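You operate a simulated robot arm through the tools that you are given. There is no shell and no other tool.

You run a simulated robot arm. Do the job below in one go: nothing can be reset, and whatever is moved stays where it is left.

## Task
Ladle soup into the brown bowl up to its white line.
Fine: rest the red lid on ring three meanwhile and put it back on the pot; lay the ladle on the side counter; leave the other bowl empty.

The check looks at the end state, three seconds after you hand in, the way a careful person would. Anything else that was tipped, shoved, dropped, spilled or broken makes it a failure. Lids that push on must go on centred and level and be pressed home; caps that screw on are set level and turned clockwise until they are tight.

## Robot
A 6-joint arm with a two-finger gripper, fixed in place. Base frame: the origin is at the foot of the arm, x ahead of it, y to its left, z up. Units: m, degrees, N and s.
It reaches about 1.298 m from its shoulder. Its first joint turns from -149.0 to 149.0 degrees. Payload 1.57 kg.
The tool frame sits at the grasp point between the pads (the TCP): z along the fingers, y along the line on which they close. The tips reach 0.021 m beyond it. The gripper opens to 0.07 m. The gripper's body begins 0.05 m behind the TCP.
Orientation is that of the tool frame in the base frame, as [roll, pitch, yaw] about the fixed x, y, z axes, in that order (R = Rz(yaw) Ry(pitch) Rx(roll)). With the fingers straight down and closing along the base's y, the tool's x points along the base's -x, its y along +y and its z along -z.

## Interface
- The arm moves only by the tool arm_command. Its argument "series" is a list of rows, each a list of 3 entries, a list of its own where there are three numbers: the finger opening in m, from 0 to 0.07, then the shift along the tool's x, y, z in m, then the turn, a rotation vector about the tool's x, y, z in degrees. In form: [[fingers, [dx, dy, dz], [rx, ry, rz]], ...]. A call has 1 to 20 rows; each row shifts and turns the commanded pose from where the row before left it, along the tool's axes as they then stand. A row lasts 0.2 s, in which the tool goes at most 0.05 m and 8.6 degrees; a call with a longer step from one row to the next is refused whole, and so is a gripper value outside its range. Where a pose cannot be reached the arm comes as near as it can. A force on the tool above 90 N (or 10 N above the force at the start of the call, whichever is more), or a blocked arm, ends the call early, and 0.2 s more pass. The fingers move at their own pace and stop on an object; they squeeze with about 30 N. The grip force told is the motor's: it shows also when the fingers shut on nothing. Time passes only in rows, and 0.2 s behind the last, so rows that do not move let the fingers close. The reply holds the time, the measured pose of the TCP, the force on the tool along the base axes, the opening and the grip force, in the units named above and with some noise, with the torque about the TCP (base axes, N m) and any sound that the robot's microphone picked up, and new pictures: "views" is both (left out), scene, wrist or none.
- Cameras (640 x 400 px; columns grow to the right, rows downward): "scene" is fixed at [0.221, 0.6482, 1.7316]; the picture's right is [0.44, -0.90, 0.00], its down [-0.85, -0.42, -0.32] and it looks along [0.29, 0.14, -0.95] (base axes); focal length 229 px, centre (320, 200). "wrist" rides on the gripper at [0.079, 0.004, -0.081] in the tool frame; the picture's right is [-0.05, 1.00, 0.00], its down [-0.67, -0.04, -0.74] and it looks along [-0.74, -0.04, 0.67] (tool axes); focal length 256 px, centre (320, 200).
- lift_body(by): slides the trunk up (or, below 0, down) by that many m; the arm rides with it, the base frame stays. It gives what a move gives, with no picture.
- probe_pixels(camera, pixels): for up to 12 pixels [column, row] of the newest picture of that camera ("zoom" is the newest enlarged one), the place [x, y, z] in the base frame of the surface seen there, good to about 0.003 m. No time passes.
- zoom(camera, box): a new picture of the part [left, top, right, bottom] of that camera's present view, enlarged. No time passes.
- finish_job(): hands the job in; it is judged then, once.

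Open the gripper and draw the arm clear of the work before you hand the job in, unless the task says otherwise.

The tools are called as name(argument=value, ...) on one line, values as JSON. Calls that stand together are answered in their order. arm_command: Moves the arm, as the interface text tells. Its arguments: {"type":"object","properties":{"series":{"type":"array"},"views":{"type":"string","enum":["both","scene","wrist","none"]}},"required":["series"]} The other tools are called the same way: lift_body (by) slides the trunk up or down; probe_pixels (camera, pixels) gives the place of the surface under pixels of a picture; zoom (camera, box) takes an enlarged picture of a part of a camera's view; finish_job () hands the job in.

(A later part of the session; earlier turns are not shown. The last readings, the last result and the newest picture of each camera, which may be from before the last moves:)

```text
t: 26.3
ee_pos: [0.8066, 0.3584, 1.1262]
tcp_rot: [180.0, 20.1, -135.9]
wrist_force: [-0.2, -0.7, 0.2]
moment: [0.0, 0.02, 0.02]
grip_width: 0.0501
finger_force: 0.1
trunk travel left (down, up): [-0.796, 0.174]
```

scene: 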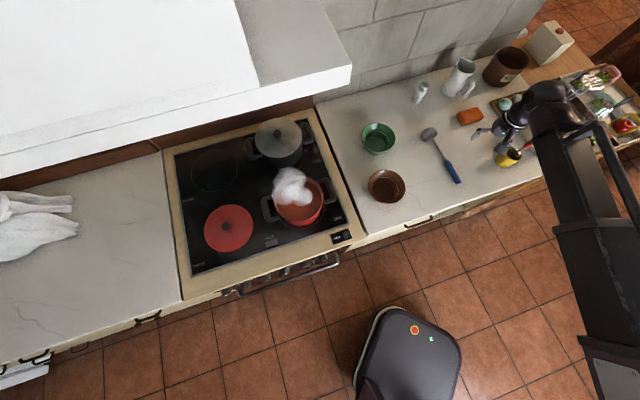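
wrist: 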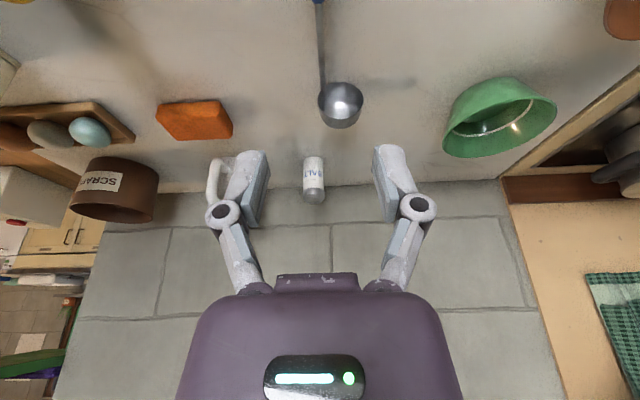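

The pitch is 20° and the fingers point down toward the cup. I'll lower to TCP z≈0.96, with the tips about 2 cm above the handle, and check alignment.

lift_body(by=-0.162)

arm_command(series=[[0.05, [0, 0, 0], [0, 0, 0]]])

```text
t: 28.1
ee_pos: [0.8066, 0.359, 0.9643]
tcp_rot: [179.9, 20.0, -135.8]
wrist_force: [-0.8, 0.4, 0.3]
moment: [-0.02, 0.01, 0.02]
grip_width: 0.0499
finger_force: 0.0
trunk travel left (down, up): [-0.634, 0.336]
```

```text
t: 28.5
ee_pos: [0.8062, 0.3582, 0.964]
tcp_rot: [-180.0, 20.0, -135.9]
wrist_force: [0.5, 0.5, 0.8]
moment: [-0.01, 0.0, -0.01]
grip_width: 0.0499
finger_force: 0.0
trunk travel left (down, up): [-0.634, 0.336]
```

scene: 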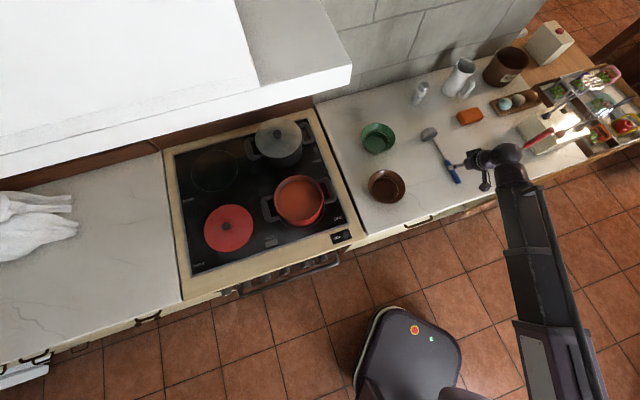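
wrist: 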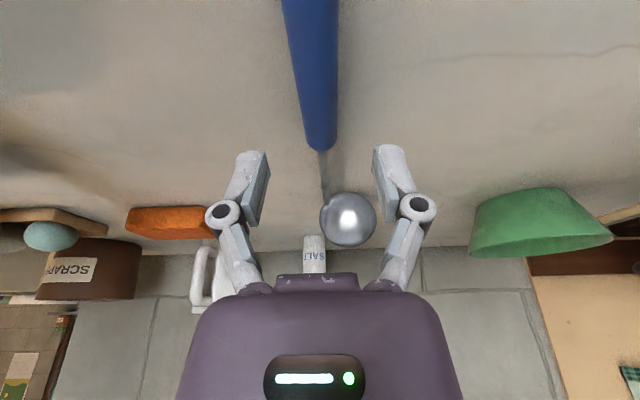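

The handle (285–338 wide at the top) runs centrally between the fingers. I'll lower 37 mm so the tips are just above the counter on either side of the handle.

lift_body(by=-0.037)

lift_body(by=-0.002)

arm_command(series=[[0.035, [0, 0, 0], [0, 0, 0]]])

```text
t: 29.3
ee_pos: [0.8059, 0.3579, 0.9273]
tcp_rot: [-180.0, 20.0, -135.8]
wrist_force: [0.1, 1.0, -0.1]
moment: [0.0, -0.02, 0.03]
grip_width: 0.0499
finger_force: 0.1
trunk travel left (down, up): [-0.597, 0.373]
```

```text
t: 29.9
ee_pos: [0.8064, 0.3584, 0.9257]
tcp_rot: [180.0, 20.0, -135.9]
wrist_force: [0.0, -0.7, 1.0]
moment: [-0.03, 0.0, 0.02]
grip_width: 0.0499
finger_force: 0.1
trunk travel left (down, up): [-0.595, 0.375]
```

```text
t: 30.3
ee_pos: [0.8067, 0.359, 0.926]
tcp_rot: [179.9, 20.0, -135.8]
wrist_force: [0.5, 0.1, -0.5]
moment: [-0.04, -0.01, -0.01]
grip_width: 0.0349
finger_force: 0.0
trunk travel left (down, up): [-0.595, 0.375]
```

scene: 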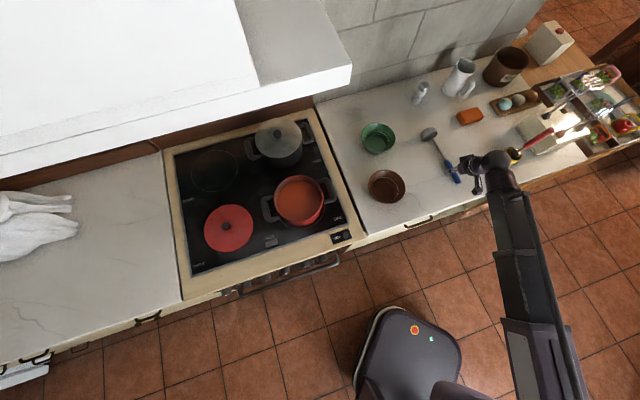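
wrist: 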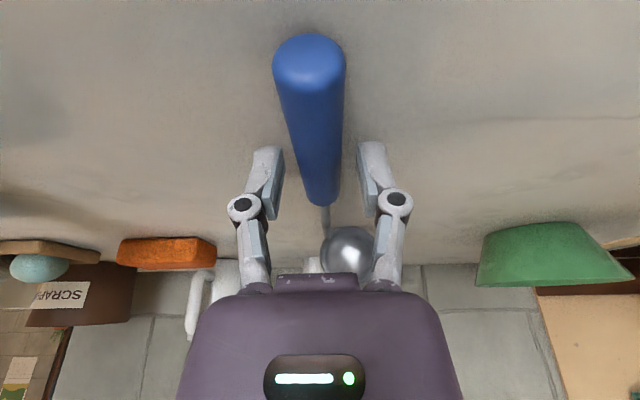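

The handle is centred between the pads at 35 mm. I'll close on it.

arm_command(series=[[0.0, [0, 0, 0], [0, 0, 0]], [0.0, [0, 0, 0], [0, 0, 0]], [0.0, [0, 0, 0], [0, 0, 0]]], views="wrist")

lift_body(by=0.03)

arm_command(series=[[0.0, [0, 0, 0], [0, 0, 0]]])

```text
t: 31.1
ee_pos: [0.8063, 0.3587, 0.9254]
tcp_rot: [180.0, 20.0, -135.8]
wrist_force: [-0.6, -1.2, 0.0]
moment: [-0.06, 0.04, -0.01]
grip_width: 0.0201
finger_force: 30.5
trunk travel left (down, up): [-0.595, 0.375]
```

wrist: 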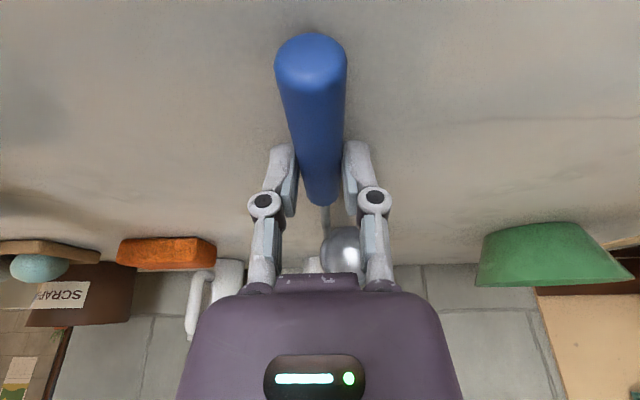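

```text
t: 31.8
ee_pos: [0.8059, 0.3589, 0.9554]
tcp_rot: [179.9, 20.0, -135.8]
wrist_force: [0.3, 0.1, -1.8]
moment: [-0.1, 0.11, 0.0]
grip_width: 0.0201
finger_force: 30.0
trunk travel left (down, up): [-0.625, 0.345]
```

```text
t: 32.2
ee_pos: [0.8063, 0.3591, 0.9551]
tcp_rot: [-180.0, 20.1, -135.9]
wrist_force: [1.0, -0.3, -1.3]
moment: [-0.08, 0.07, -0.01]
grip_width: 0.0202
finger_force: 30.2
trunk travel left (down, up): [-0.625, 0.345]
```

scene: 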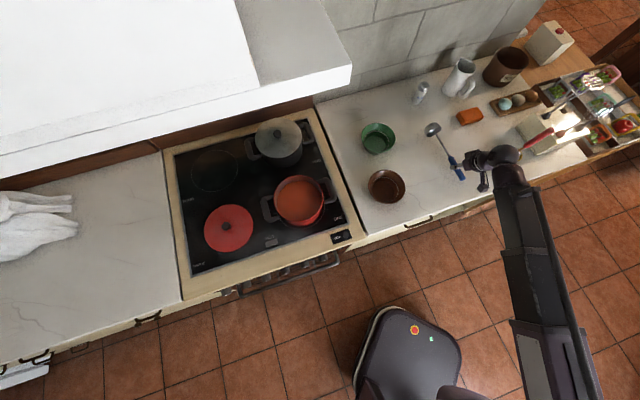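
wrist: 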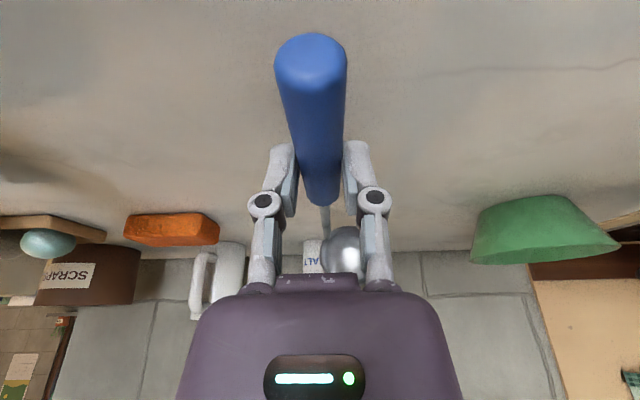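

The ladle is held (about 1.4 N, 0.12 Nm). I'll raise it well clear of everything so it can be turned cup-down.

lift_body(by=0.25)

arm_command(series=[[0.0, [-0.0253, 0, -0.0018], [0, -8.33, 0]], [0.0, [-0.0253, 0, -0.0018], [0, -8.33, 0]], [0.0, [-0.0253, 0, -0.0018], [0, -8.33, 0]]])

```text
t: 34.8
ee_pos: [0.8059, 0.3585, 1.2043]
tcp_rot: [180.0, 20.0, -135.8]
wrist_force: [0.8, 0.0, -1.5]
moment: [-0.06, 0.08, 0.02]
grip_width: 0.0198
finger_force: 30.2
trunk travel left (down, up): [-0.875, 0.095]
```

```text
t: 35.6
ee_pos: [0.8529, 0.404, 1.2478]
tcp_rot: [-180.0, 45.1, -135.8]
wrist_force: [0.0, -0.2, -0.6]
moment: [-0.07, 0.02, -0.04]
grip_width: 0.0203
finger_force: 30.3
trunk travel left (down, up): [-0.875, 0.095]
```

scene: 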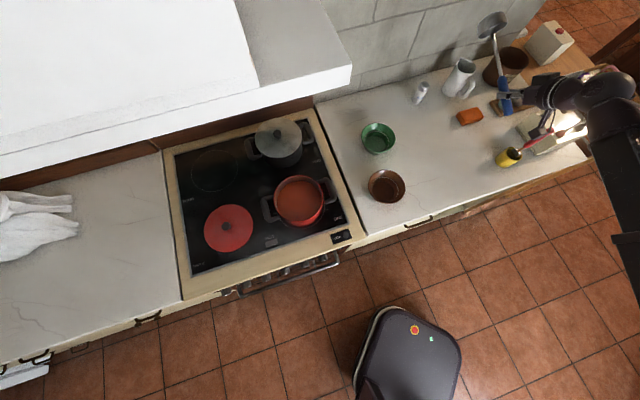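
wrist: 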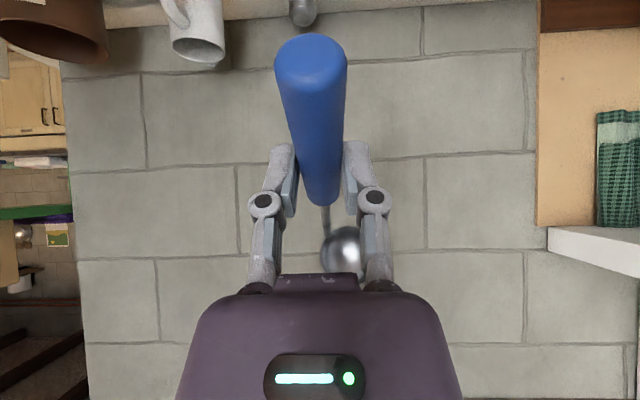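

The pivot works cleanly. I'll finish pitching to 20° below horizontal, then start rolling the ladle over its left side, where there is only free space.

arm_command(series=[[0.0, [-0.0271, 0, -0.002], [0, -8.33, 0]], [0.0, [-0.0271, 0, -0.002], [0, -8.33, 0]], [0.0, [-0.0271, 0, -0.002], [0, -8.33, 0]], [0.0, [0, 0, 0], [0, 0, -8.5]], [0.0, [0, 0, 0], [0, 0, -8.5]], [0.0, [0, 0, 0], [0, 0, -8.5]], [0.0, [0, 0, 0], [0, 0, -8.5]], [0.0, [0, 0, 0], [0, 0, -8.5]]])

```text
t: 37.4
ee_pos: [0.884, 0.4341, 1.3168]
tcp_rot: [-118.4, 43.7, -66.2]
wrist_force: [0.0, 0.5, -0.3]
moment: [-0.1, 0.02, -0.05]
grip_width: 0.0199
finger_force: 30.3
trunk travel left (down, up): [-0.875, 0.095]
```

scene: 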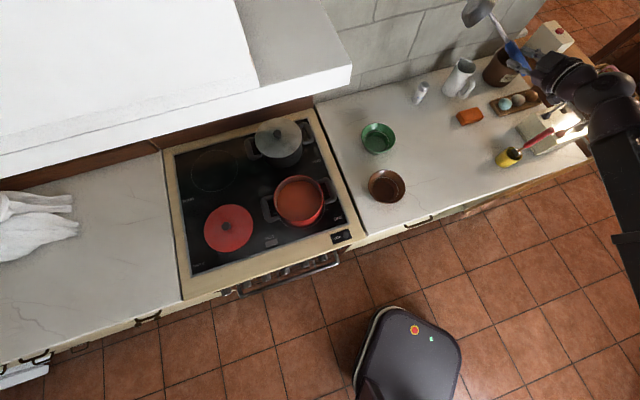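
wrist: 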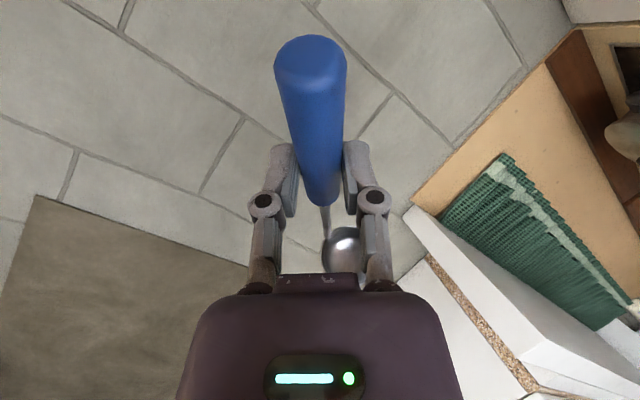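

The roll works so far with the cup swinging over. I'll continue for the remaining 137.5°.

arm_command(series=[[0.0, [0, 0, 0], [0, 0, -8.59]], [0.0, [0, 0, 0], [0, 0, -8.59]], [0.0, [0, 0, 0], [0, 0, -8.59]], [0.0, [0, 0, 0], [0, 0, -8.59]], [0.0, [0, 0, 0], [0, 0, -8.59]], [0.0, [0, 0, 0], [0, 0, -8.59]], [0.0, [0, 0, 0], [0, 0, -8.59]], [0.0, [0, 0, 0], [0, 0, -8.59]], [0.0, [0, 0, 0], [0, 0, -8.59]], [0.0, [0, 0, 0], [0, 0, -8.59]], [0.0, [0, 0, 0], [0, 0, -8.59]], [0.0, [0, 0, 0], [0, 0, -8.59]], [0.0, [0, 0, 0], [0, 0, -8.59]], [0.0, [0, 0, 0], [0, 0, -8.59]], [0.0, [0, 0, 0], [0, 0, -8.59]], [0.0, [0, 0, 0], [0, 0, -8.59]]])

```text
t: 40.8
ee_pos: [0.7972, 0.5743, 1.3095]
tcp_rot: [179.2, -68.1, 35.9]
wrist_force: [-0.9, 0.8, -1.5]
moment: [0.02, 0.03, -0.01]
grip_width: 0.0199
finger_force: 30.0
out of reach, approached as far as the arm can: row 10, 11, 12, 13, 14, 15, 16
trunk travel left (down, up): [-0.875, 0.095]
```

scene: 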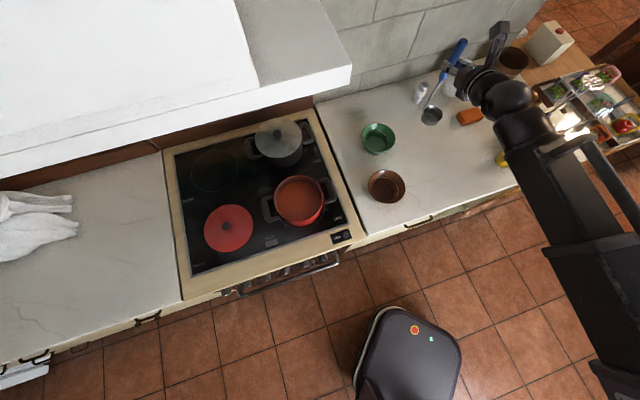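
wrist: 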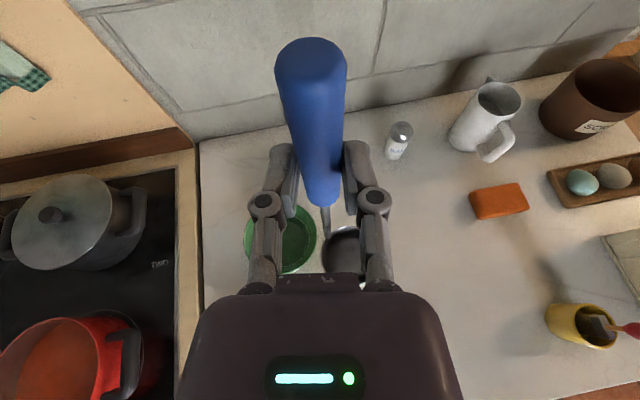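

The ladle now hangs cup-down: x is up and z points to az 36°, 22° below horizontal. The last rows hit a limit and the arm settled with the tool radial. While the ladle is empty I'll test a pour roll (+103°) and see whether the pose follows exactly.

arm_command(series=[[0.0, [0, 0, 0], [0, 0, 8.59]], [0.0, [0, 0, 0], [0, 0, 8.59]], [0.0, [0, 0, 0], [0, 0, 8.59]], [0.0, [0, 0, 0], [0, 0, 8.59]], [0.0, [0, 0, 0], [0, 0, 8.59]], [0.0, [0, 0, 0], [0, 0, 8.59]], [0.0, [0, 0, 0], [0, 0, 8.59]], [0.0, [0, 0, 0], [0, 0, 8.59]], [0.0, [0, 0, 0], [0, 0, 8.59]], [0.0, [0, 0, 0], [0, 0, 8.59]], [0.0, [0, 0, 0], [0, 0, 8.59]], [0.0, [0, 0, 0], [0, 0, 8.59]]])

```text
t: 43.4
ee_pos: [0.7973, 0.5717, 1.31]
tcp_rot: [-112.4, 12.1, -59.9]
wrist_force: [-0.8, 0.0, -0.4]
moment: [-0.12, -0.03, 0.01]
grip_width: 0.0201
finger_force: 30.2
trunk travel left (down, up): [-0.875, 0.095]
```

scene: 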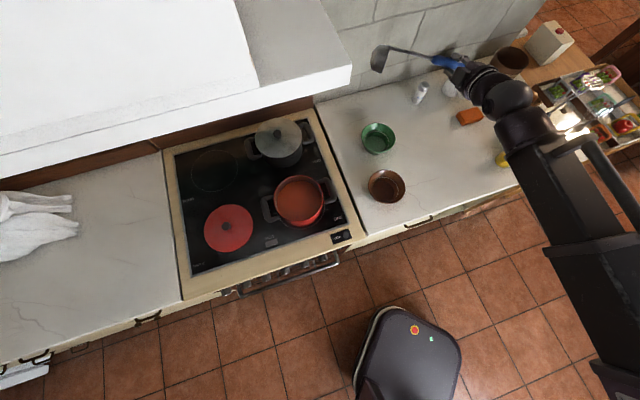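
wrist: 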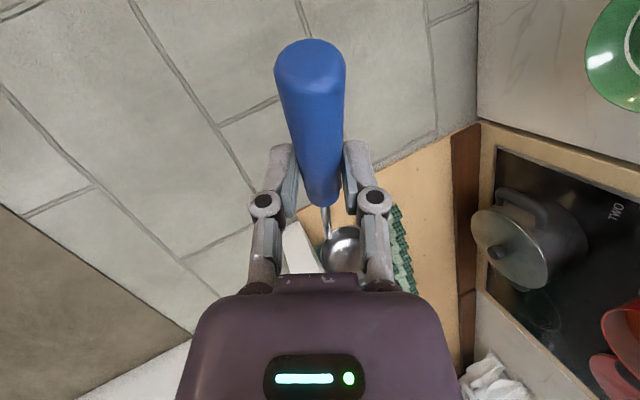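

The roll follows exactly, with TCP drift under 3 mm. I'll roll back upright and check that it returns.

arm_command(series=[[0.0, [0, 0, 0], [0, 0, -8.59]], [0.0, [0, 0, 0], [0, 0, -8.59]], [0.0, [0, 0, 0], [0, 0, -8.59]], [0.0, [0, 0, 0], [0, 0, -8.59]], [0.0, [0, 0, 0], [0, 0, -8.59]], [0.0, [0, 0, 0], [0, 0, -8.59]], [0.0, [0, 0, 0], [0, 0, -8.59]], [0.0, [0, 0, 0], [0, 0, -8.59]], [0.0, [0, 0, 0], [0, 0, -8.59]], [0.0, [0, 0, 0], [0, 0, -8.59]], [0.0, [0, 0, 0], [0, 0, -8.59]], [0.0, [0, 0, 0], [0, 0, -8.3]]], views="none")

lift_body(by=-0.06)

```text
t: 46.0
ee_pos: [0.7974, 0.5722, 1.3112]
tcp_rot: [-179.9, -68.1, 34.8]
wrist_force: [-0.4, -0.1, -1.1]
moment: [0.0, -0.02, -0.02]
grip_width: 0.02
finger_force: 29.9
trunk travel left (down, up): [-0.875, 0.095]
```

```text
t: 47.0
ee_pos: [0.797, 0.572, 1.2501]
tcp_rot: [-179.6, -68.0, 34.7]
wrist_force: [0.0, -0.5, -1.0]
moment: [0.05, 0.01, 0.04]
grip_width: 0.02
finger_force: 30.1
trunk travel left (down, up): [-0.815, 0.155]
```

The pose is back upright. I'll swing along an arc to above the pot, keeping the tool radial and the ladle vertical.

arm_command(series=[[0.0, [-0.0019, -0.0397, -0.0047], [2.23, 0, -0.9]], [0.0, [-0.0019, -0.0397, -0.0047], [2.23, 0, -0.9]], [0.0, [-0.0019, -0.0397, -0.0047], [2.23, 0, -0.9]], [0.0, [-0.0019, -0.0397, -0.0047], [2.23, 0, -0.9]], [0.0, [-0.0019, -0.0397, -0.0047], [2.23, 0, -0.9]], [0.0, [-0.0019, -0.0397, -0.0047], [2.23, 0, -0.9]], [0.0, [-0.0019, -0.0397, -0.0047], [2.23, 0, -0.9]], [0.0, [-0.0019, -0.0397, -0.0047], [2.23, 0, -0.9]], [0.0, [-0.0019, -0.0397, -0.0047], [2.23, 0, -0.9]], [0.0, [-0.0019, -0.0397, -0.0047], [2.23, 0, -0.9]], [0.0, [-0.0019, -0.0397, -0.0047], [2.23, 0, -0.9]], [0.0, [-0.0019, -0.0397, -0.0047], [2.23, 0, -0.9]]])

```text
t: 49.6
ee_pos: [0.4058, 0.8412, 1.2512]
tcp_rot: [-179.7, -68.2, 63.6]
wrist_force: [-0.8, 0.2, -1.5]
moment: [0.03, 0.04, -0.05]
grip_width: 0.02
finger_force: 30.5
trunk travel left (down, up): [-0.815, 0.155]
```

scene: 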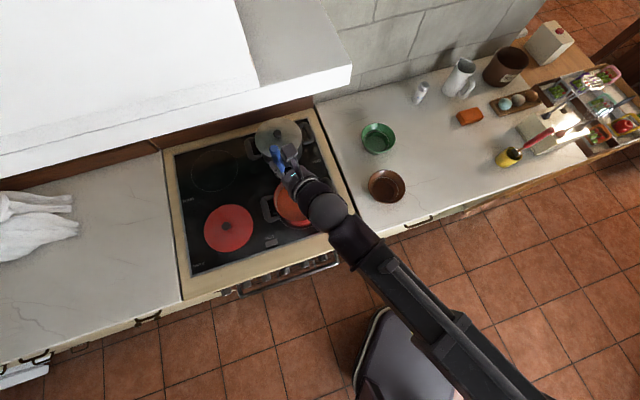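
wrist: 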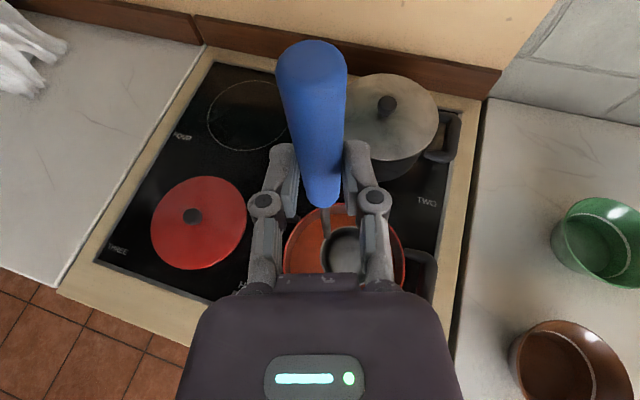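

The cup shows at (350,248) above the pot opening. I'll zoom in and probe the cup rim and pot rim for their relative position.

zoom(camera="wrist", box=[260, 190, 440, 300])

probe_pixels(camera="wrist", pixels=[[328, 250], [345, 228], [360, 232], [345, 250], [350, 265], [326, 225], [326, 215], [300, 225], [345, 206], [398, 240], [286, 262], [345, 215]])

```text
3.56 times, centred on (350, 245) of wrist
```

zoom: 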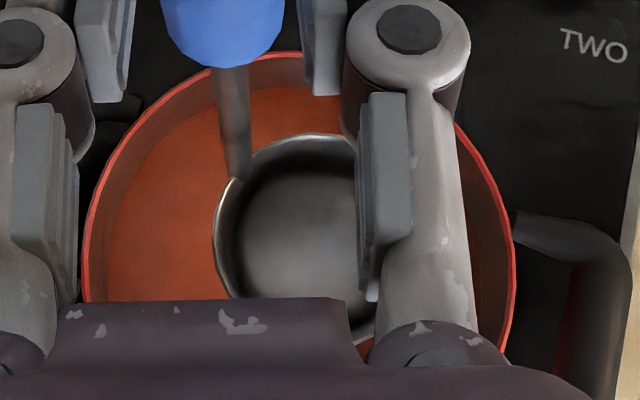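

```text
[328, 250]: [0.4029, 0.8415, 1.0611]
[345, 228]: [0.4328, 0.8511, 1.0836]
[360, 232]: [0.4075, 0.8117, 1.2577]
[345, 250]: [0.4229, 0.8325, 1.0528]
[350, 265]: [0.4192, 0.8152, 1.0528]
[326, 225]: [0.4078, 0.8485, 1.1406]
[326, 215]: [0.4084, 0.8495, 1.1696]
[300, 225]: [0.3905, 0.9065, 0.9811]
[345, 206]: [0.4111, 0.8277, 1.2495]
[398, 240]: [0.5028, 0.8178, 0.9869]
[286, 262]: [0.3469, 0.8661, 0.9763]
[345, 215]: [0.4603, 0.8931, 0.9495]
```

The cup floor is 0.198 m and the rim 0.168 m below the TCP, and the cup is centred over the pot at about (0.420, 0.826). I'll lower until the cup rim is just above the soup at 0.952, then ease under the surface.

lift_body(by=-0.122)

lift_body(by=-0.008)

arm_command(series=[[0.0, [0, 0, 0], [0, 0, 0]]])

zoom(camera="wrist", box=[260, 190, 440, 300])

```text
t: 51.1
ee_pos: [0.4066, 0.8415, 1.1281]
tcp_rot: [-179.7, -68.2, 63.6]
wrist_force: [1.0, 1.1, -0.1]
moment: [-0.01, 0.01, 0.0]
grip_width: 0.0199
finger_force: 29.5
trunk travel left (down, up): [-0.693, 0.277]
```

```text
t: 51.7
ee_pos: [0.4062, 0.8414, 1.1206]
tcp_rot: [-179.7, -68.2, 63.7]
wrist_force: [-0.5, -0.3, -1.4]
moment: [0.03, 0.0, -0.01]
grip_width: 0.02
finger_force: 30.2
trunk travel left (down, up): [-0.685, 0.285]
```

```text
t: 52.1
ee_pos: [0.4063, 0.8413, 1.1201]
tcp_rot: [-179.7, -68.2, 63.5]
wrist_force: [0.3, -0.2, -0.7]
moment: [0.0, -0.02, 0.01]
grip_width: 0.0201
finger_force: 29.8
trunk travel left (down, up): [-0.685, 0.285]
```

scene: 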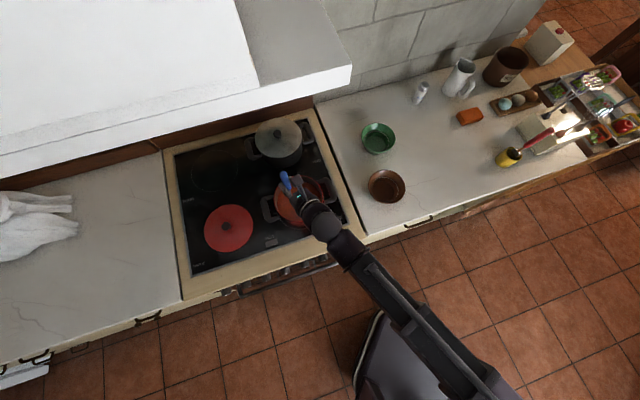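
wrist: 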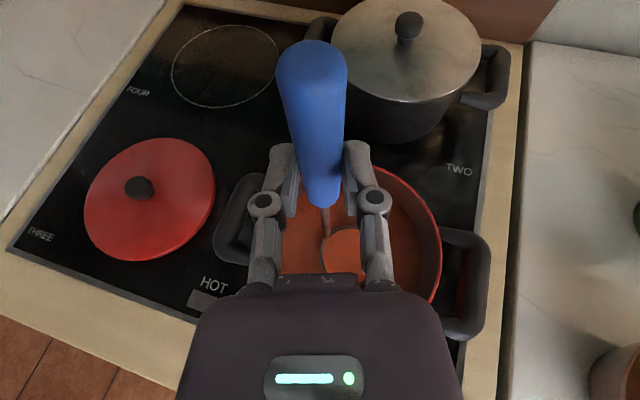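

```text
3.56 times, centred on (350, 245) of wrist
```

zoom: 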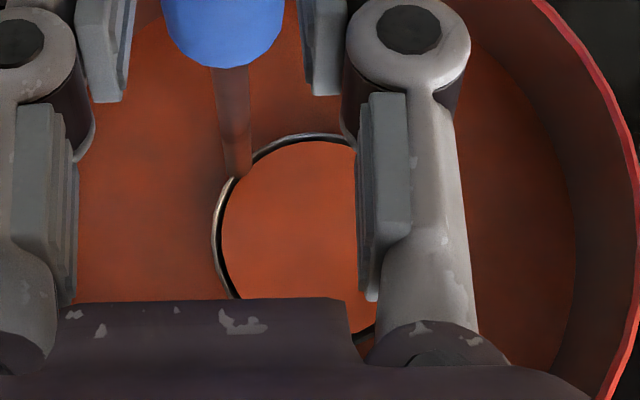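

The cup is full almost to its rim. I'll raise it just above the soup, still inside the pot, and tip it slightly and back so it isn't brim-full for the carry.

lift_body(by=0.05)

arm_command(series=[[0.0, [0, 0, 0], [0, 0, 4]], [0.0, [0, 0, 0], [0, 0, 4]], [0.0, [0, 0, 0], [0, 0, 0]], [0.0, [0, 0, 0], [0, 0, -4]], [0.0, [0, 0, 0], [0, 0, -4]], [0.0, [0, 0, 0], [0, 0, 0]], [0.0, [0, 0, 0], [0, 0, 0]]])

zoom(camera="wrist", box=[260, 190, 440, 300])

probe_pixels(camera="wrist", pixels=[[345, 228], [345, 232], [345, 245], [335, 250], [350, 262], [345, 255], [332, 240]])

```text
t: 53.0
ee_pos: [0.4059, 0.8432, 1.1704]
tcp_rot: [-179.7, -68.2, 63.6]
wrist_force: [-0.5, 0.4, -2.0]
moment: [0.0, -0.04, 0.02]
grip_width: 0.0198
finger_force: 29.9
trunk travel left (down, up): [-0.735, 0.235]
```

```text
t: 54.6
ee_pos: [0.4052, 0.8414, 1.1713]
tcp_rot: [-179.6, -68.2, 63.6]
wrist_force: [0.0, 0.6, -0.7]
moment: [0.03, 0.01, 0.0]
grip_width: 0.02
finger_force: 30.3
trunk travel left (down, up): [-0.735, 0.235]
```

scene: 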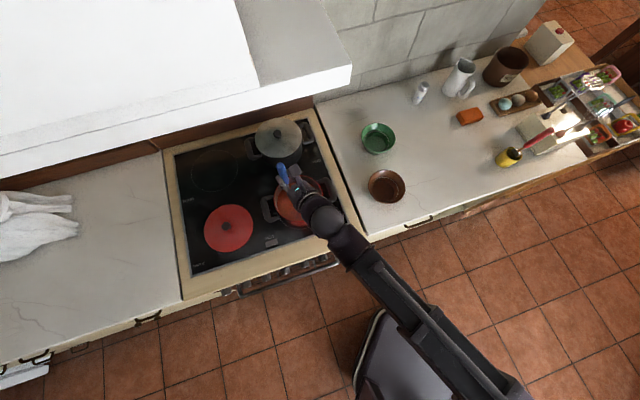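
wrist: 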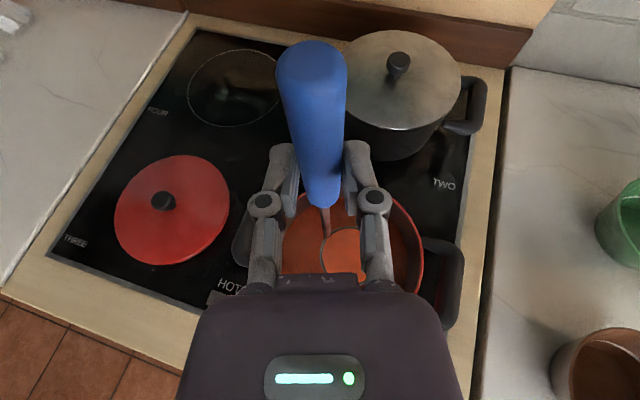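

```text
3.56 times, centred on (350, 245) of wrist
```

zoom: 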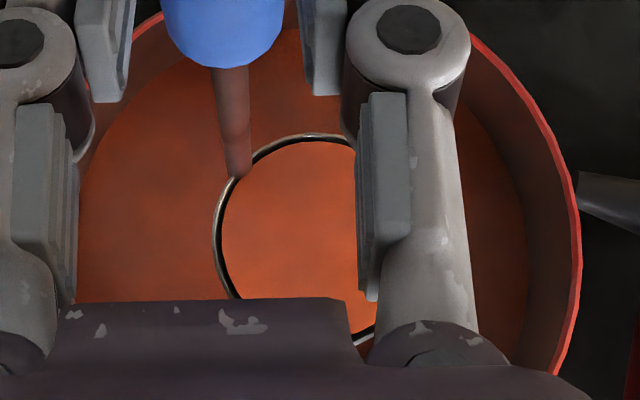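

```text
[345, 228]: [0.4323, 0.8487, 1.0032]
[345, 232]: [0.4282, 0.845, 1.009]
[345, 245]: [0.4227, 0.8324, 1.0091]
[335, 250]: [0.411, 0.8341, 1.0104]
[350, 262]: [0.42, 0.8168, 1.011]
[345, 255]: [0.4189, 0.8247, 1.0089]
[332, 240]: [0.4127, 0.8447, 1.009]
```

The ladle is full to a few mm below its rim and hangs level. I'll lift it clear of the pot rim and then carry it slowly along an arc to the brown bowl.

lift_body(by=0.05)

arm_command(series=[[0.0, [0, 0, 0], [0, 0, 0]], [0.0, [-0.0009, 0.008, -0.0023], [-0.48, 0, 0.19]], [0.0, [-0.0018, 0.0156, -0.00455], [-0.956, 0, 0.382]], [0.0, [-0.0018, 0.0156, -0.00455], [-0.956, 0, 0.382]], [0.0, [-0.0018, 0.0156, -0.00455], [-0.956, 0, 0.382]], [0.0, [-0.0018, 0.0156, -0.00455], [-0.956, 0, 0.382]], [0.0, [-0.0018, 0.0156, -0.00455], [-0.956, 0, 0.382]], [0.0, [-0.0018, 0.0156, -0.00455], [-0.956, 0, 0.382]], [0.0, [-0.0018, 0.0156, -0.00455], [-0.956, 0, 0.382]], [0.0, [-0.0018, 0.0156, -0.00455], [-0.956, 0, 0.382]], [0.0, [-0.0018, 0.0156, -0.00455], [-0.956, 0, 0.382]], [0.0, [-0.0009, 0.008, -0.0023], [-0.48, 0, 0.19]]])

```text
t: 55.5
ee_pos: [0.4051, 0.8426, 1.2219]
tcp_rot: [-179.8, -68.2, 63.6]
wrist_force: [0.6, -0.1, -0.7]
moment: [0.04, 0.02, 0.01]
grip_width: 0.02
finger_force: 30.0
trunk travel left (down, up): [-0.785, 0.185]
```

```text
t: 58.1
ee_pos: [0.5153, 0.7195, 1.221]
tcp_rot: [-179.8, -68.2, 53.3]
wrist_force: [-0.1, 0.4, -0.2]
moment: [-0.01, 0.02, 0.0]
grip_width: 0.0198
finger_force: 30.0
trunk travel left (down, up): [-0.785, 0.185]
```

scene: 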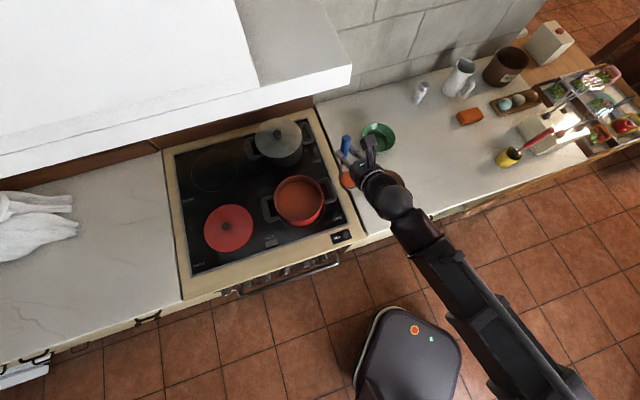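
wrist: 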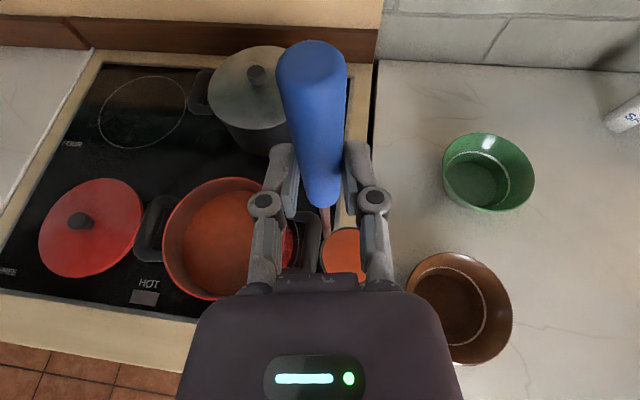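

Half way, with no drips visible. I'll continue the arc to bring the cup over the brown bowl.

arm_command(series=[[0.0, [-0.0008, 0.0077, -0.002], [-0.48, 0, 0.19]], [0.0, [-0.00157, 0.0154, -0.0039], [-0.956, 0, 0.382]], [0.0, [-0.00157, 0.0154, -0.0039], [-0.956, 0, 0.382]], [0.0, [-0.00157, 0.0154, -0.0039], [-0.956, 0, 0.382]], [0.0, [-0.00157, 0.0154, -0.0039], [-0.956, 0, 0.382]], [0.0, [-0.00157, 0.0154, -0.0039], [-0.956, 0, 0.382]], [0.0, [-0.00157, 0.0154, -0.0039], [-0.956, 0, 0.382]], [0.0, [-0.00157, 0.0154, -0.0039], [-0.956, 0, 0.382]], [0.0, [-0.00157, 0.0154, -0.0039], [-0.956, 0, 0.382]], [0.0, [-0.00157, 0.0154, -0.0039], [-0.956, 0, 0.382]], [0.0, [-0.0008, 0.0077, -0.002], [-0.48, 0, 0.19]], [0.0, [0, 0, 0], [0, 0, 0]]])

zoom(camera="wrist", box=[260, 190, 440, 300])

probe_pixels(camera="wrist", pixels=[[345, 245], [345, 228], [345, 212], [300, 245], [290, 250], [395, 250], [405, 250], [345, 205], [325, 215], [360, 212]])

```text
t: 60.7
ee_pos: [0.6046, 0.5875, 1.22]
tcp_rot: [-179.9, -68.2, 43.1]
wrist_force: [-0.6, 0.5, -1.8]
moment: [0.02, 0.0, -0.02]
grip_width: 0.0196
finger_force: 30.4
trunk travel left (down, up): [-0.785, 0.185]
```

scene: 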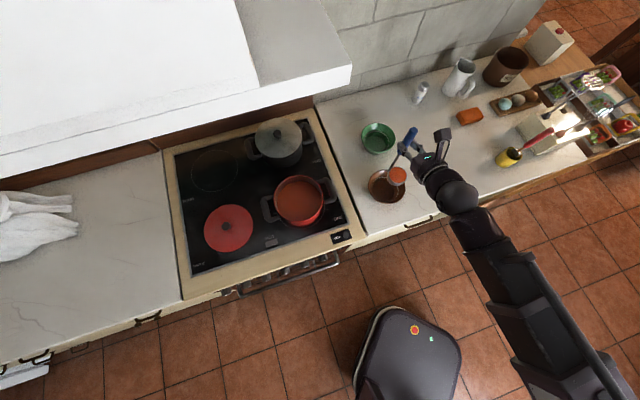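
wrist: 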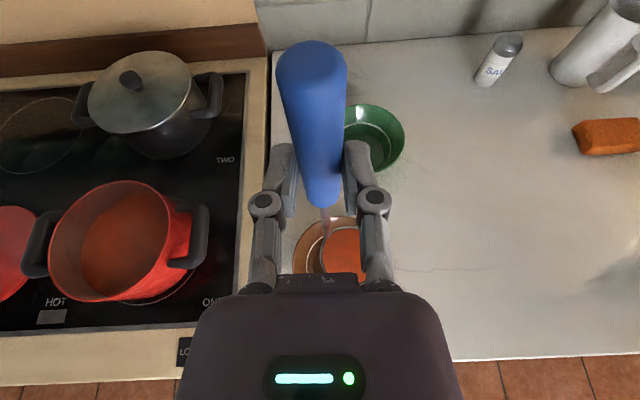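

```text
3.56 times, centred on (350, 245) of wrist
```

zoom: 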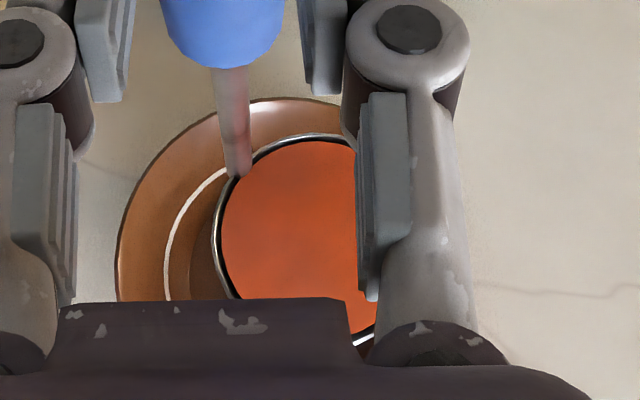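

```text
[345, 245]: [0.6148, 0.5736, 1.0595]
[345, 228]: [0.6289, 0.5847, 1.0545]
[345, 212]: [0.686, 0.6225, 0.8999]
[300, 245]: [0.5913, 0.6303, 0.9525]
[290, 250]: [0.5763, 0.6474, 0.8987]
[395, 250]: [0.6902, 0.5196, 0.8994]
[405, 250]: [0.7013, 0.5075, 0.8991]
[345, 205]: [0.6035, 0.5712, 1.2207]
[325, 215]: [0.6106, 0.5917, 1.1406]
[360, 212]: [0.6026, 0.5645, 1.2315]
```

The cup is centred over the brown bowl. I'll lower to a 2 cm clearance above its rim, then tip the first ladleful in stages, moving so the pouring lip stays over the bowl.

lift_body(by=-0.04)

arm_command(series=[[0.0, [0, 0, 0], [0, 0, 5]], [0.0, [0, 0, 0], [0, 0, 5]], [0.0, [0, 0, 0], [0, 0, 5]], [0.0, [0.0031, 0.0133, -0.0012], [0, 0, 5]], [0.0, [0.0042, 0.013, -0.0012], [0, 0, 5]], [0.0, [0.0054, 0.0126, -0.0012], [0, 0, 5]]])

```text
t: 61.5
ee_pos: [0.6038, 0.5869, 1.1809]
tcp_rot: [-180.0, -68.1, 43.1]
wrist_force: [0.3, 0.1, -0.5]
moment: [0.0, -0.02, 0.03]
grip_width: 0.0203
finger_force: 29.6
trunk travel left (down, up): [-0.745, 0.225]
```

```text
t: 63.0
ee_pos: [0.6286, 0.5545, 1.1809]
tcp_rot: [-128.8, -53.3, -14.1]
wrist_force: [-0.1, -0.5, -0.7]
moment: [0.01, -0.05, 0.03]
grip_width: 0.0196
finger_force: 30.4
trunk travel left (down, up): [-0.745, 0.225]
```

scene: 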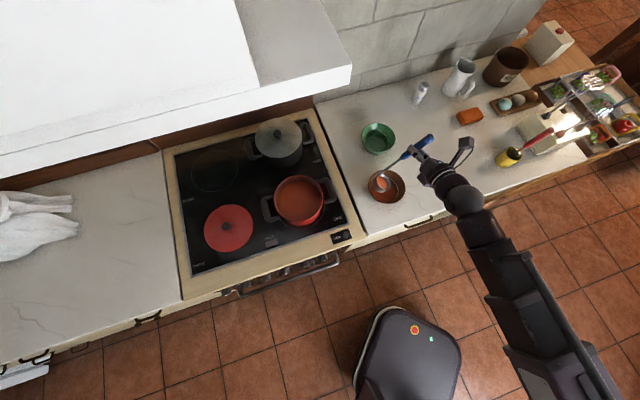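
wrist: 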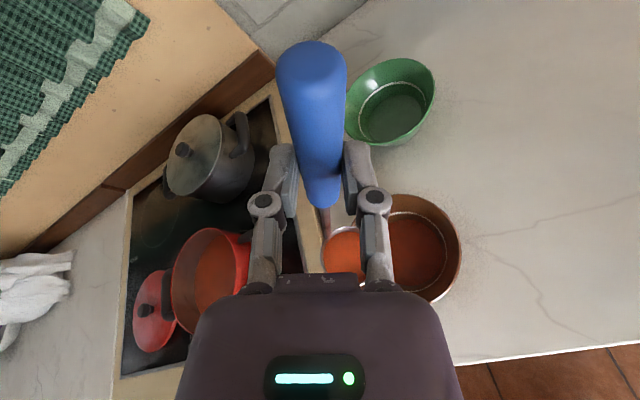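

Soup is going into the bowl at 30° of tilt. I'll zoom in to be sure nothing falls outside before going on.

zoom(camera="scene", box=[350, 120, 450, 215])

zoom(camera="wrist", box=[300, 170, 480, 310])

```text
4.21 times, centred on (400, 168) of scene
```

zoom: 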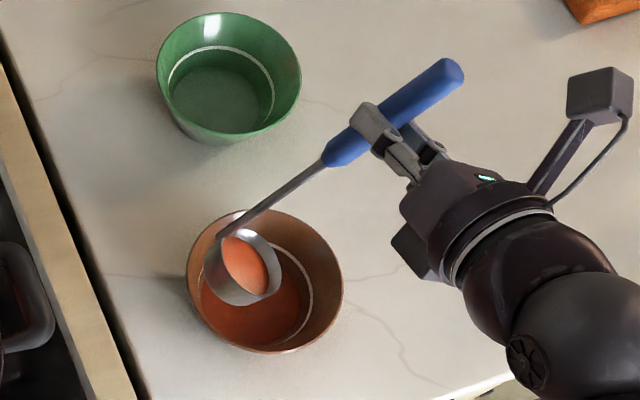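

```text
2.86 times, centred on (390, 240) of wrist
```

zoom: 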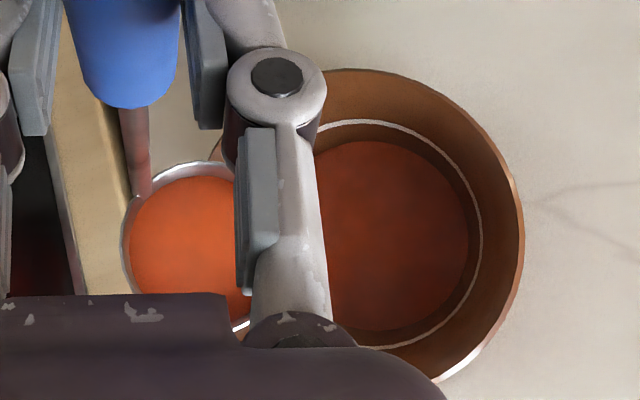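

The pour is clean and the lip is over the bowl's interior. I'll continue to 60°.

arm_command(series=[[0.0, [0.0056, 0.0114, -0.0021], [0, 0, 5]], [0.0, [0.0066, 0.0109, -0.0021], [0, 0, 5]], [0.0, [0.0075, 0.0103, -0.0021], [0, 0, 5]], [0.0, [0.0069, 0.0086, -0.0031], [0, 0, 5]], [0.0, [0.0076, 0.008, -0.0031], [0, 0, 5]], [0.0, [0.0083, 0.0073, -0.0031], [0, 0, 5]]])

zoom(camera="scene", box=[350, 120, 450, 215])

```text
t: 64.3
ee_pos: [0.666, 0.4901, 1.1802]
tcp_rot: [-114.8, -27.5, -34.7]
wrist_force: [0.1, -0.5, -1.0]
moment: [-0.1, -0.05, 0.01]
grip_width: 0.0203
finger_force: 30.0
trunk travel left (down, up): [-0.745, 0.225]
```

scene: 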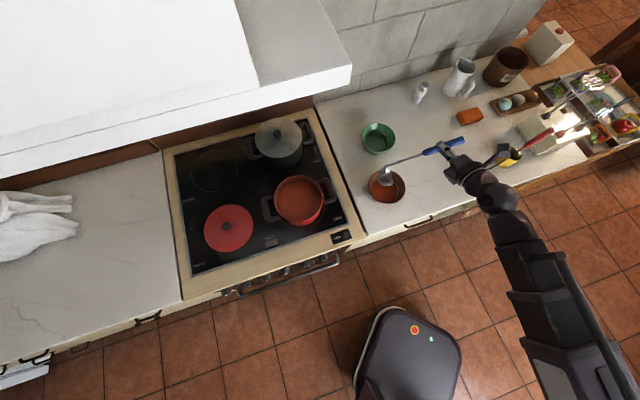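
wrist: 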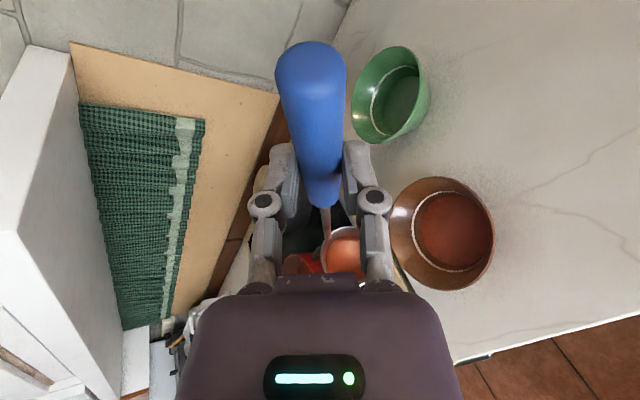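

```text
4.21 times, centred on (400, 168) of scene
```

zoom: 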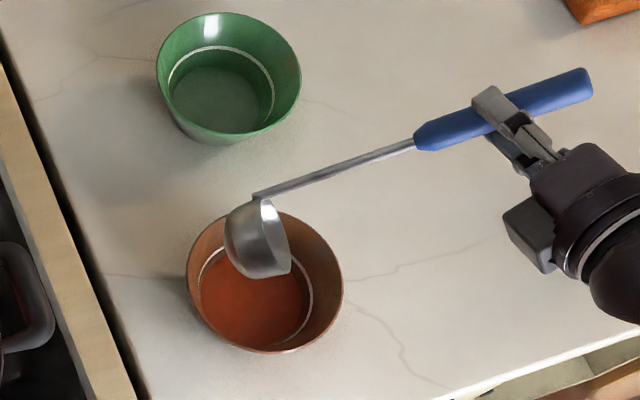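

Most of it has poured and nothing fell outside. I'll lower 5 cm and roll on to 110° to empty the cup.

lift_body(by=-0.045)

arm_command(series=[[0.0, [0.0066, 0.0056, -0.004], [0, 0, 5]], [0.0, [0.007, 0.005, -0.004], [0, 0, 5]], [0.0, [0.0074, 0.0044, -0.004], [0, 0, 5]], [0.0, [0.0048, 0.0034, -0.0051], [0, 0, 5]], [0.0, [0.005, 0.003, -0.0051], [0, 0, 5]], [0.0, [0.0053, 0.0025, -0.0051], [0, 0, 5]], [0.0, [0.001, 0.0018, -0.0045], [0, 0, 5]], [0.0, [0.0012, 0.0017, -0.0045], [0, 0, 5]], [0.0, [0.0013, 0.0016, -0.0045], [0, 0, 5]], [0.0, [0.0014, 0.0015, -0.0045], [0, 0, 5]], [0.0, [0, 0, 0], [0, 0, 0]], [0.0, [0, 0, 0], [0, 0, 0]]])

zoom(camera="scene", box=[350, 120, 450, 215])

zoom(camera="wrist", box=[280, 170, 520, 310])

```text
t: 65.2
ee_pos: [0.6657, 0.4914, 1.135]
tcp_rot: [-114.9, -27.7, -34.7]
wrist_force: [0.5, -0.1, 0.4]
moment: [-0.08, 0.0, -0.01]
grip_width: 0.0202
finger_force: 30.1
trunk travel left (down, up): [-0.7, 0.27]
```

```text
t: 67.8
ee_pos: [0.662, 0.424, 1.1359]
tcp_rot: [-113.3, 18.7, -54.5]
wrist_force: [0.5, -0.4, -1.4]
moment: [-0.11, -0.03, -0.02]
grip_width: 0.02
finger_force: 30.0
trunk travel left (down, up): [-0.7, 0.27]
```

scene: 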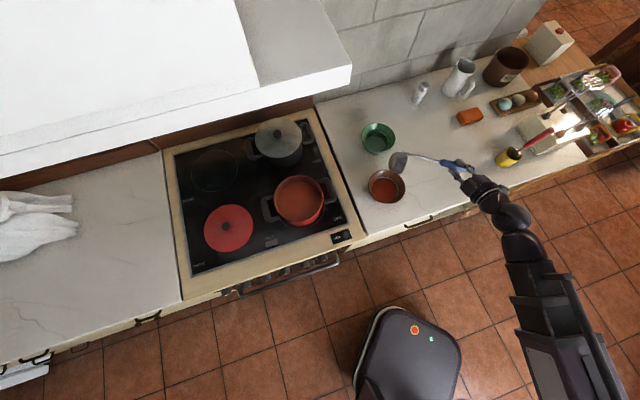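
wrist: 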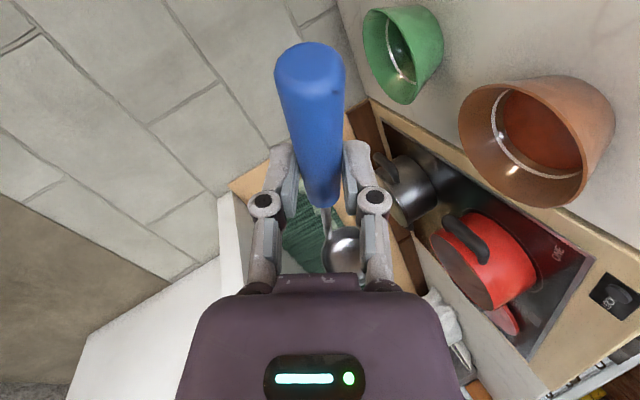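

```text
4.21 times, centred on (400, 168) of scene
```

zoom: 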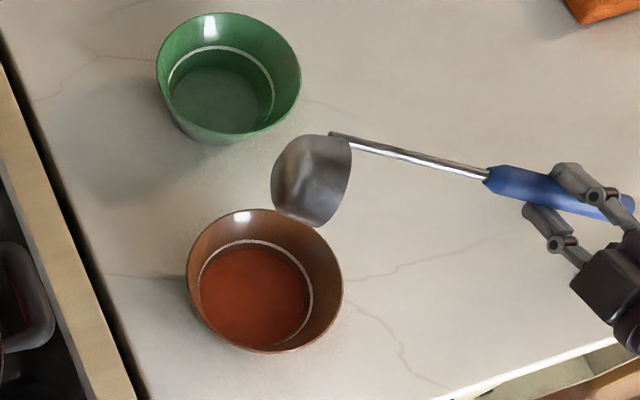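

```text
2.67 times, centred on (400, 240) of wrist
```

zoom: 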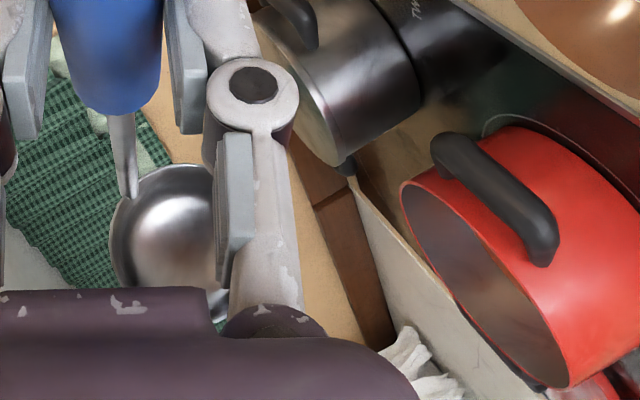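

The cup is empty and clean. I'll probe the soup level in the brown bowl against its white line.

probe_pixels(camera="scene", pixels=[[386, 190], [382, 195], [392, 186], [386, 180], [385, 198], [378, 186], [390, 193]])

zoom(camera="scene", box=[360, 163, 416, 209])

```text
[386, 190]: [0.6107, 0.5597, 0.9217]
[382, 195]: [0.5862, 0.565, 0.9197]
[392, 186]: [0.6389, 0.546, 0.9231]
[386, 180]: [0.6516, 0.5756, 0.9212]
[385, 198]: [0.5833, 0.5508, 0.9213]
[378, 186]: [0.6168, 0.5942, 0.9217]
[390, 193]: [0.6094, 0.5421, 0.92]
```

```text
8.70 times, centred on (388, 186) of scene
```

zoom: 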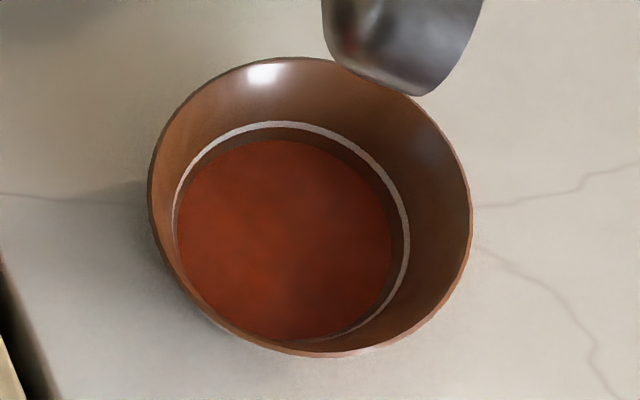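

The bowl level is about 0.9213, the line about 0.9295, and the floor 0.9085. So the next ladleful should be roughly 80% of the first. I'll raise the trunk and roll the empty ladle upright along the reverse path.

lift_body(by=0.085)

arm_command(series=[[0.0, [-0.0018, -0.0021, 0.006], [0, 0, -6.67]], [0.0, [-0.0018, -0.0021, 0.006], [0, 0, -6.67]], [0.0, [-0.0018, -0.0021, 0.006], [0, 0, -6.66]], [0.0, [-0.0079, -0.0038, 0.0077], [0, 0, -7.5]], [0.0, [-0.0079, -0.0038, 0.0077], [0, 0, -7.5]], [0.0, [-0.0111, -0.0066, 0.006], [0, 0, -7.5]], [0.0, [-0.0111, -0.0066, 0.006], [0, 0, -7.5]], [0.0, [-0.0124, -0.011, 0.0047], [0, 0, -7.5]], [0.0, [-0.0124, -0.011, 0.0047], [0, 0, -7.5]], [0.0, [-0.0113, -0.0154, 0.0032], [0, 0, -7.5]], [0.0, [-0.0113, -0.0154, 0.0032], [0, 0, -7.5]], [0.0, [-0.0081, -0.0189, 0.0018], [0, 0, -7.5]], [0.0, [-0.0081, -0.0189, 0.0018], [0, 0, -7.5]], [0.0, [0, 0, 0], [0, 0, -7.5]], [0.0, [0, 0, 0], [0, 0, -7.5]], [0.0, [0, 0, 0], [0, 0, 0]]])

```text
t: 69.0
ee_pos: [0.6618, 0.4248, 1.2214]
tcp_rot: [-113.2, 18.5, -54.5]
wrist_force: [0.5, 1.5, -1.1]
moment: [-0.11, -0.03, 0.02]
grip_width: 0.0201
finger_force: 30.2
trunk travel left (down, up): [-0.785, 0.185]
```

```text
t: 72.4
ee_pos: [0.6063, 0.5877, 1.2203]
tcp_rot: [179.9, -68.2, 43.3]
wrist_force: [0.0, -0.7, -1.2]
moment: [-0.01, 0.02, 0.01]
grip_width: 0.0202
finger_force: 30.5
out of reach, approached as far as the arm can: row 12
trunk travel left (down, up): [-0.785, 0.185]
```

scene: 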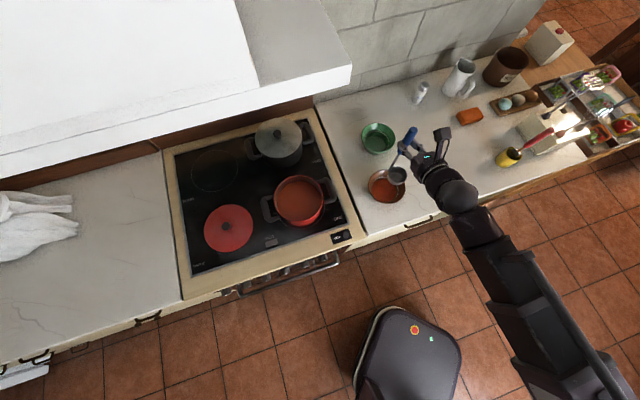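
wrist: 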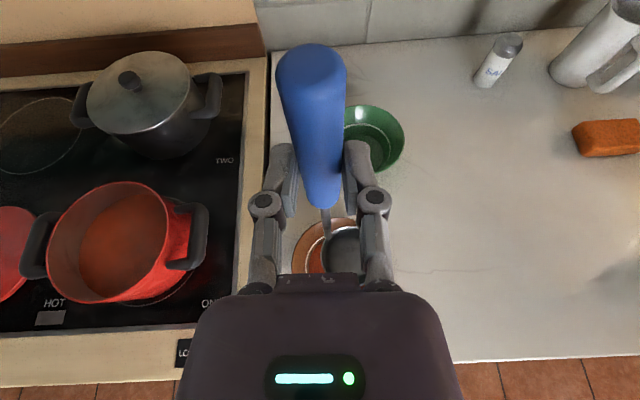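

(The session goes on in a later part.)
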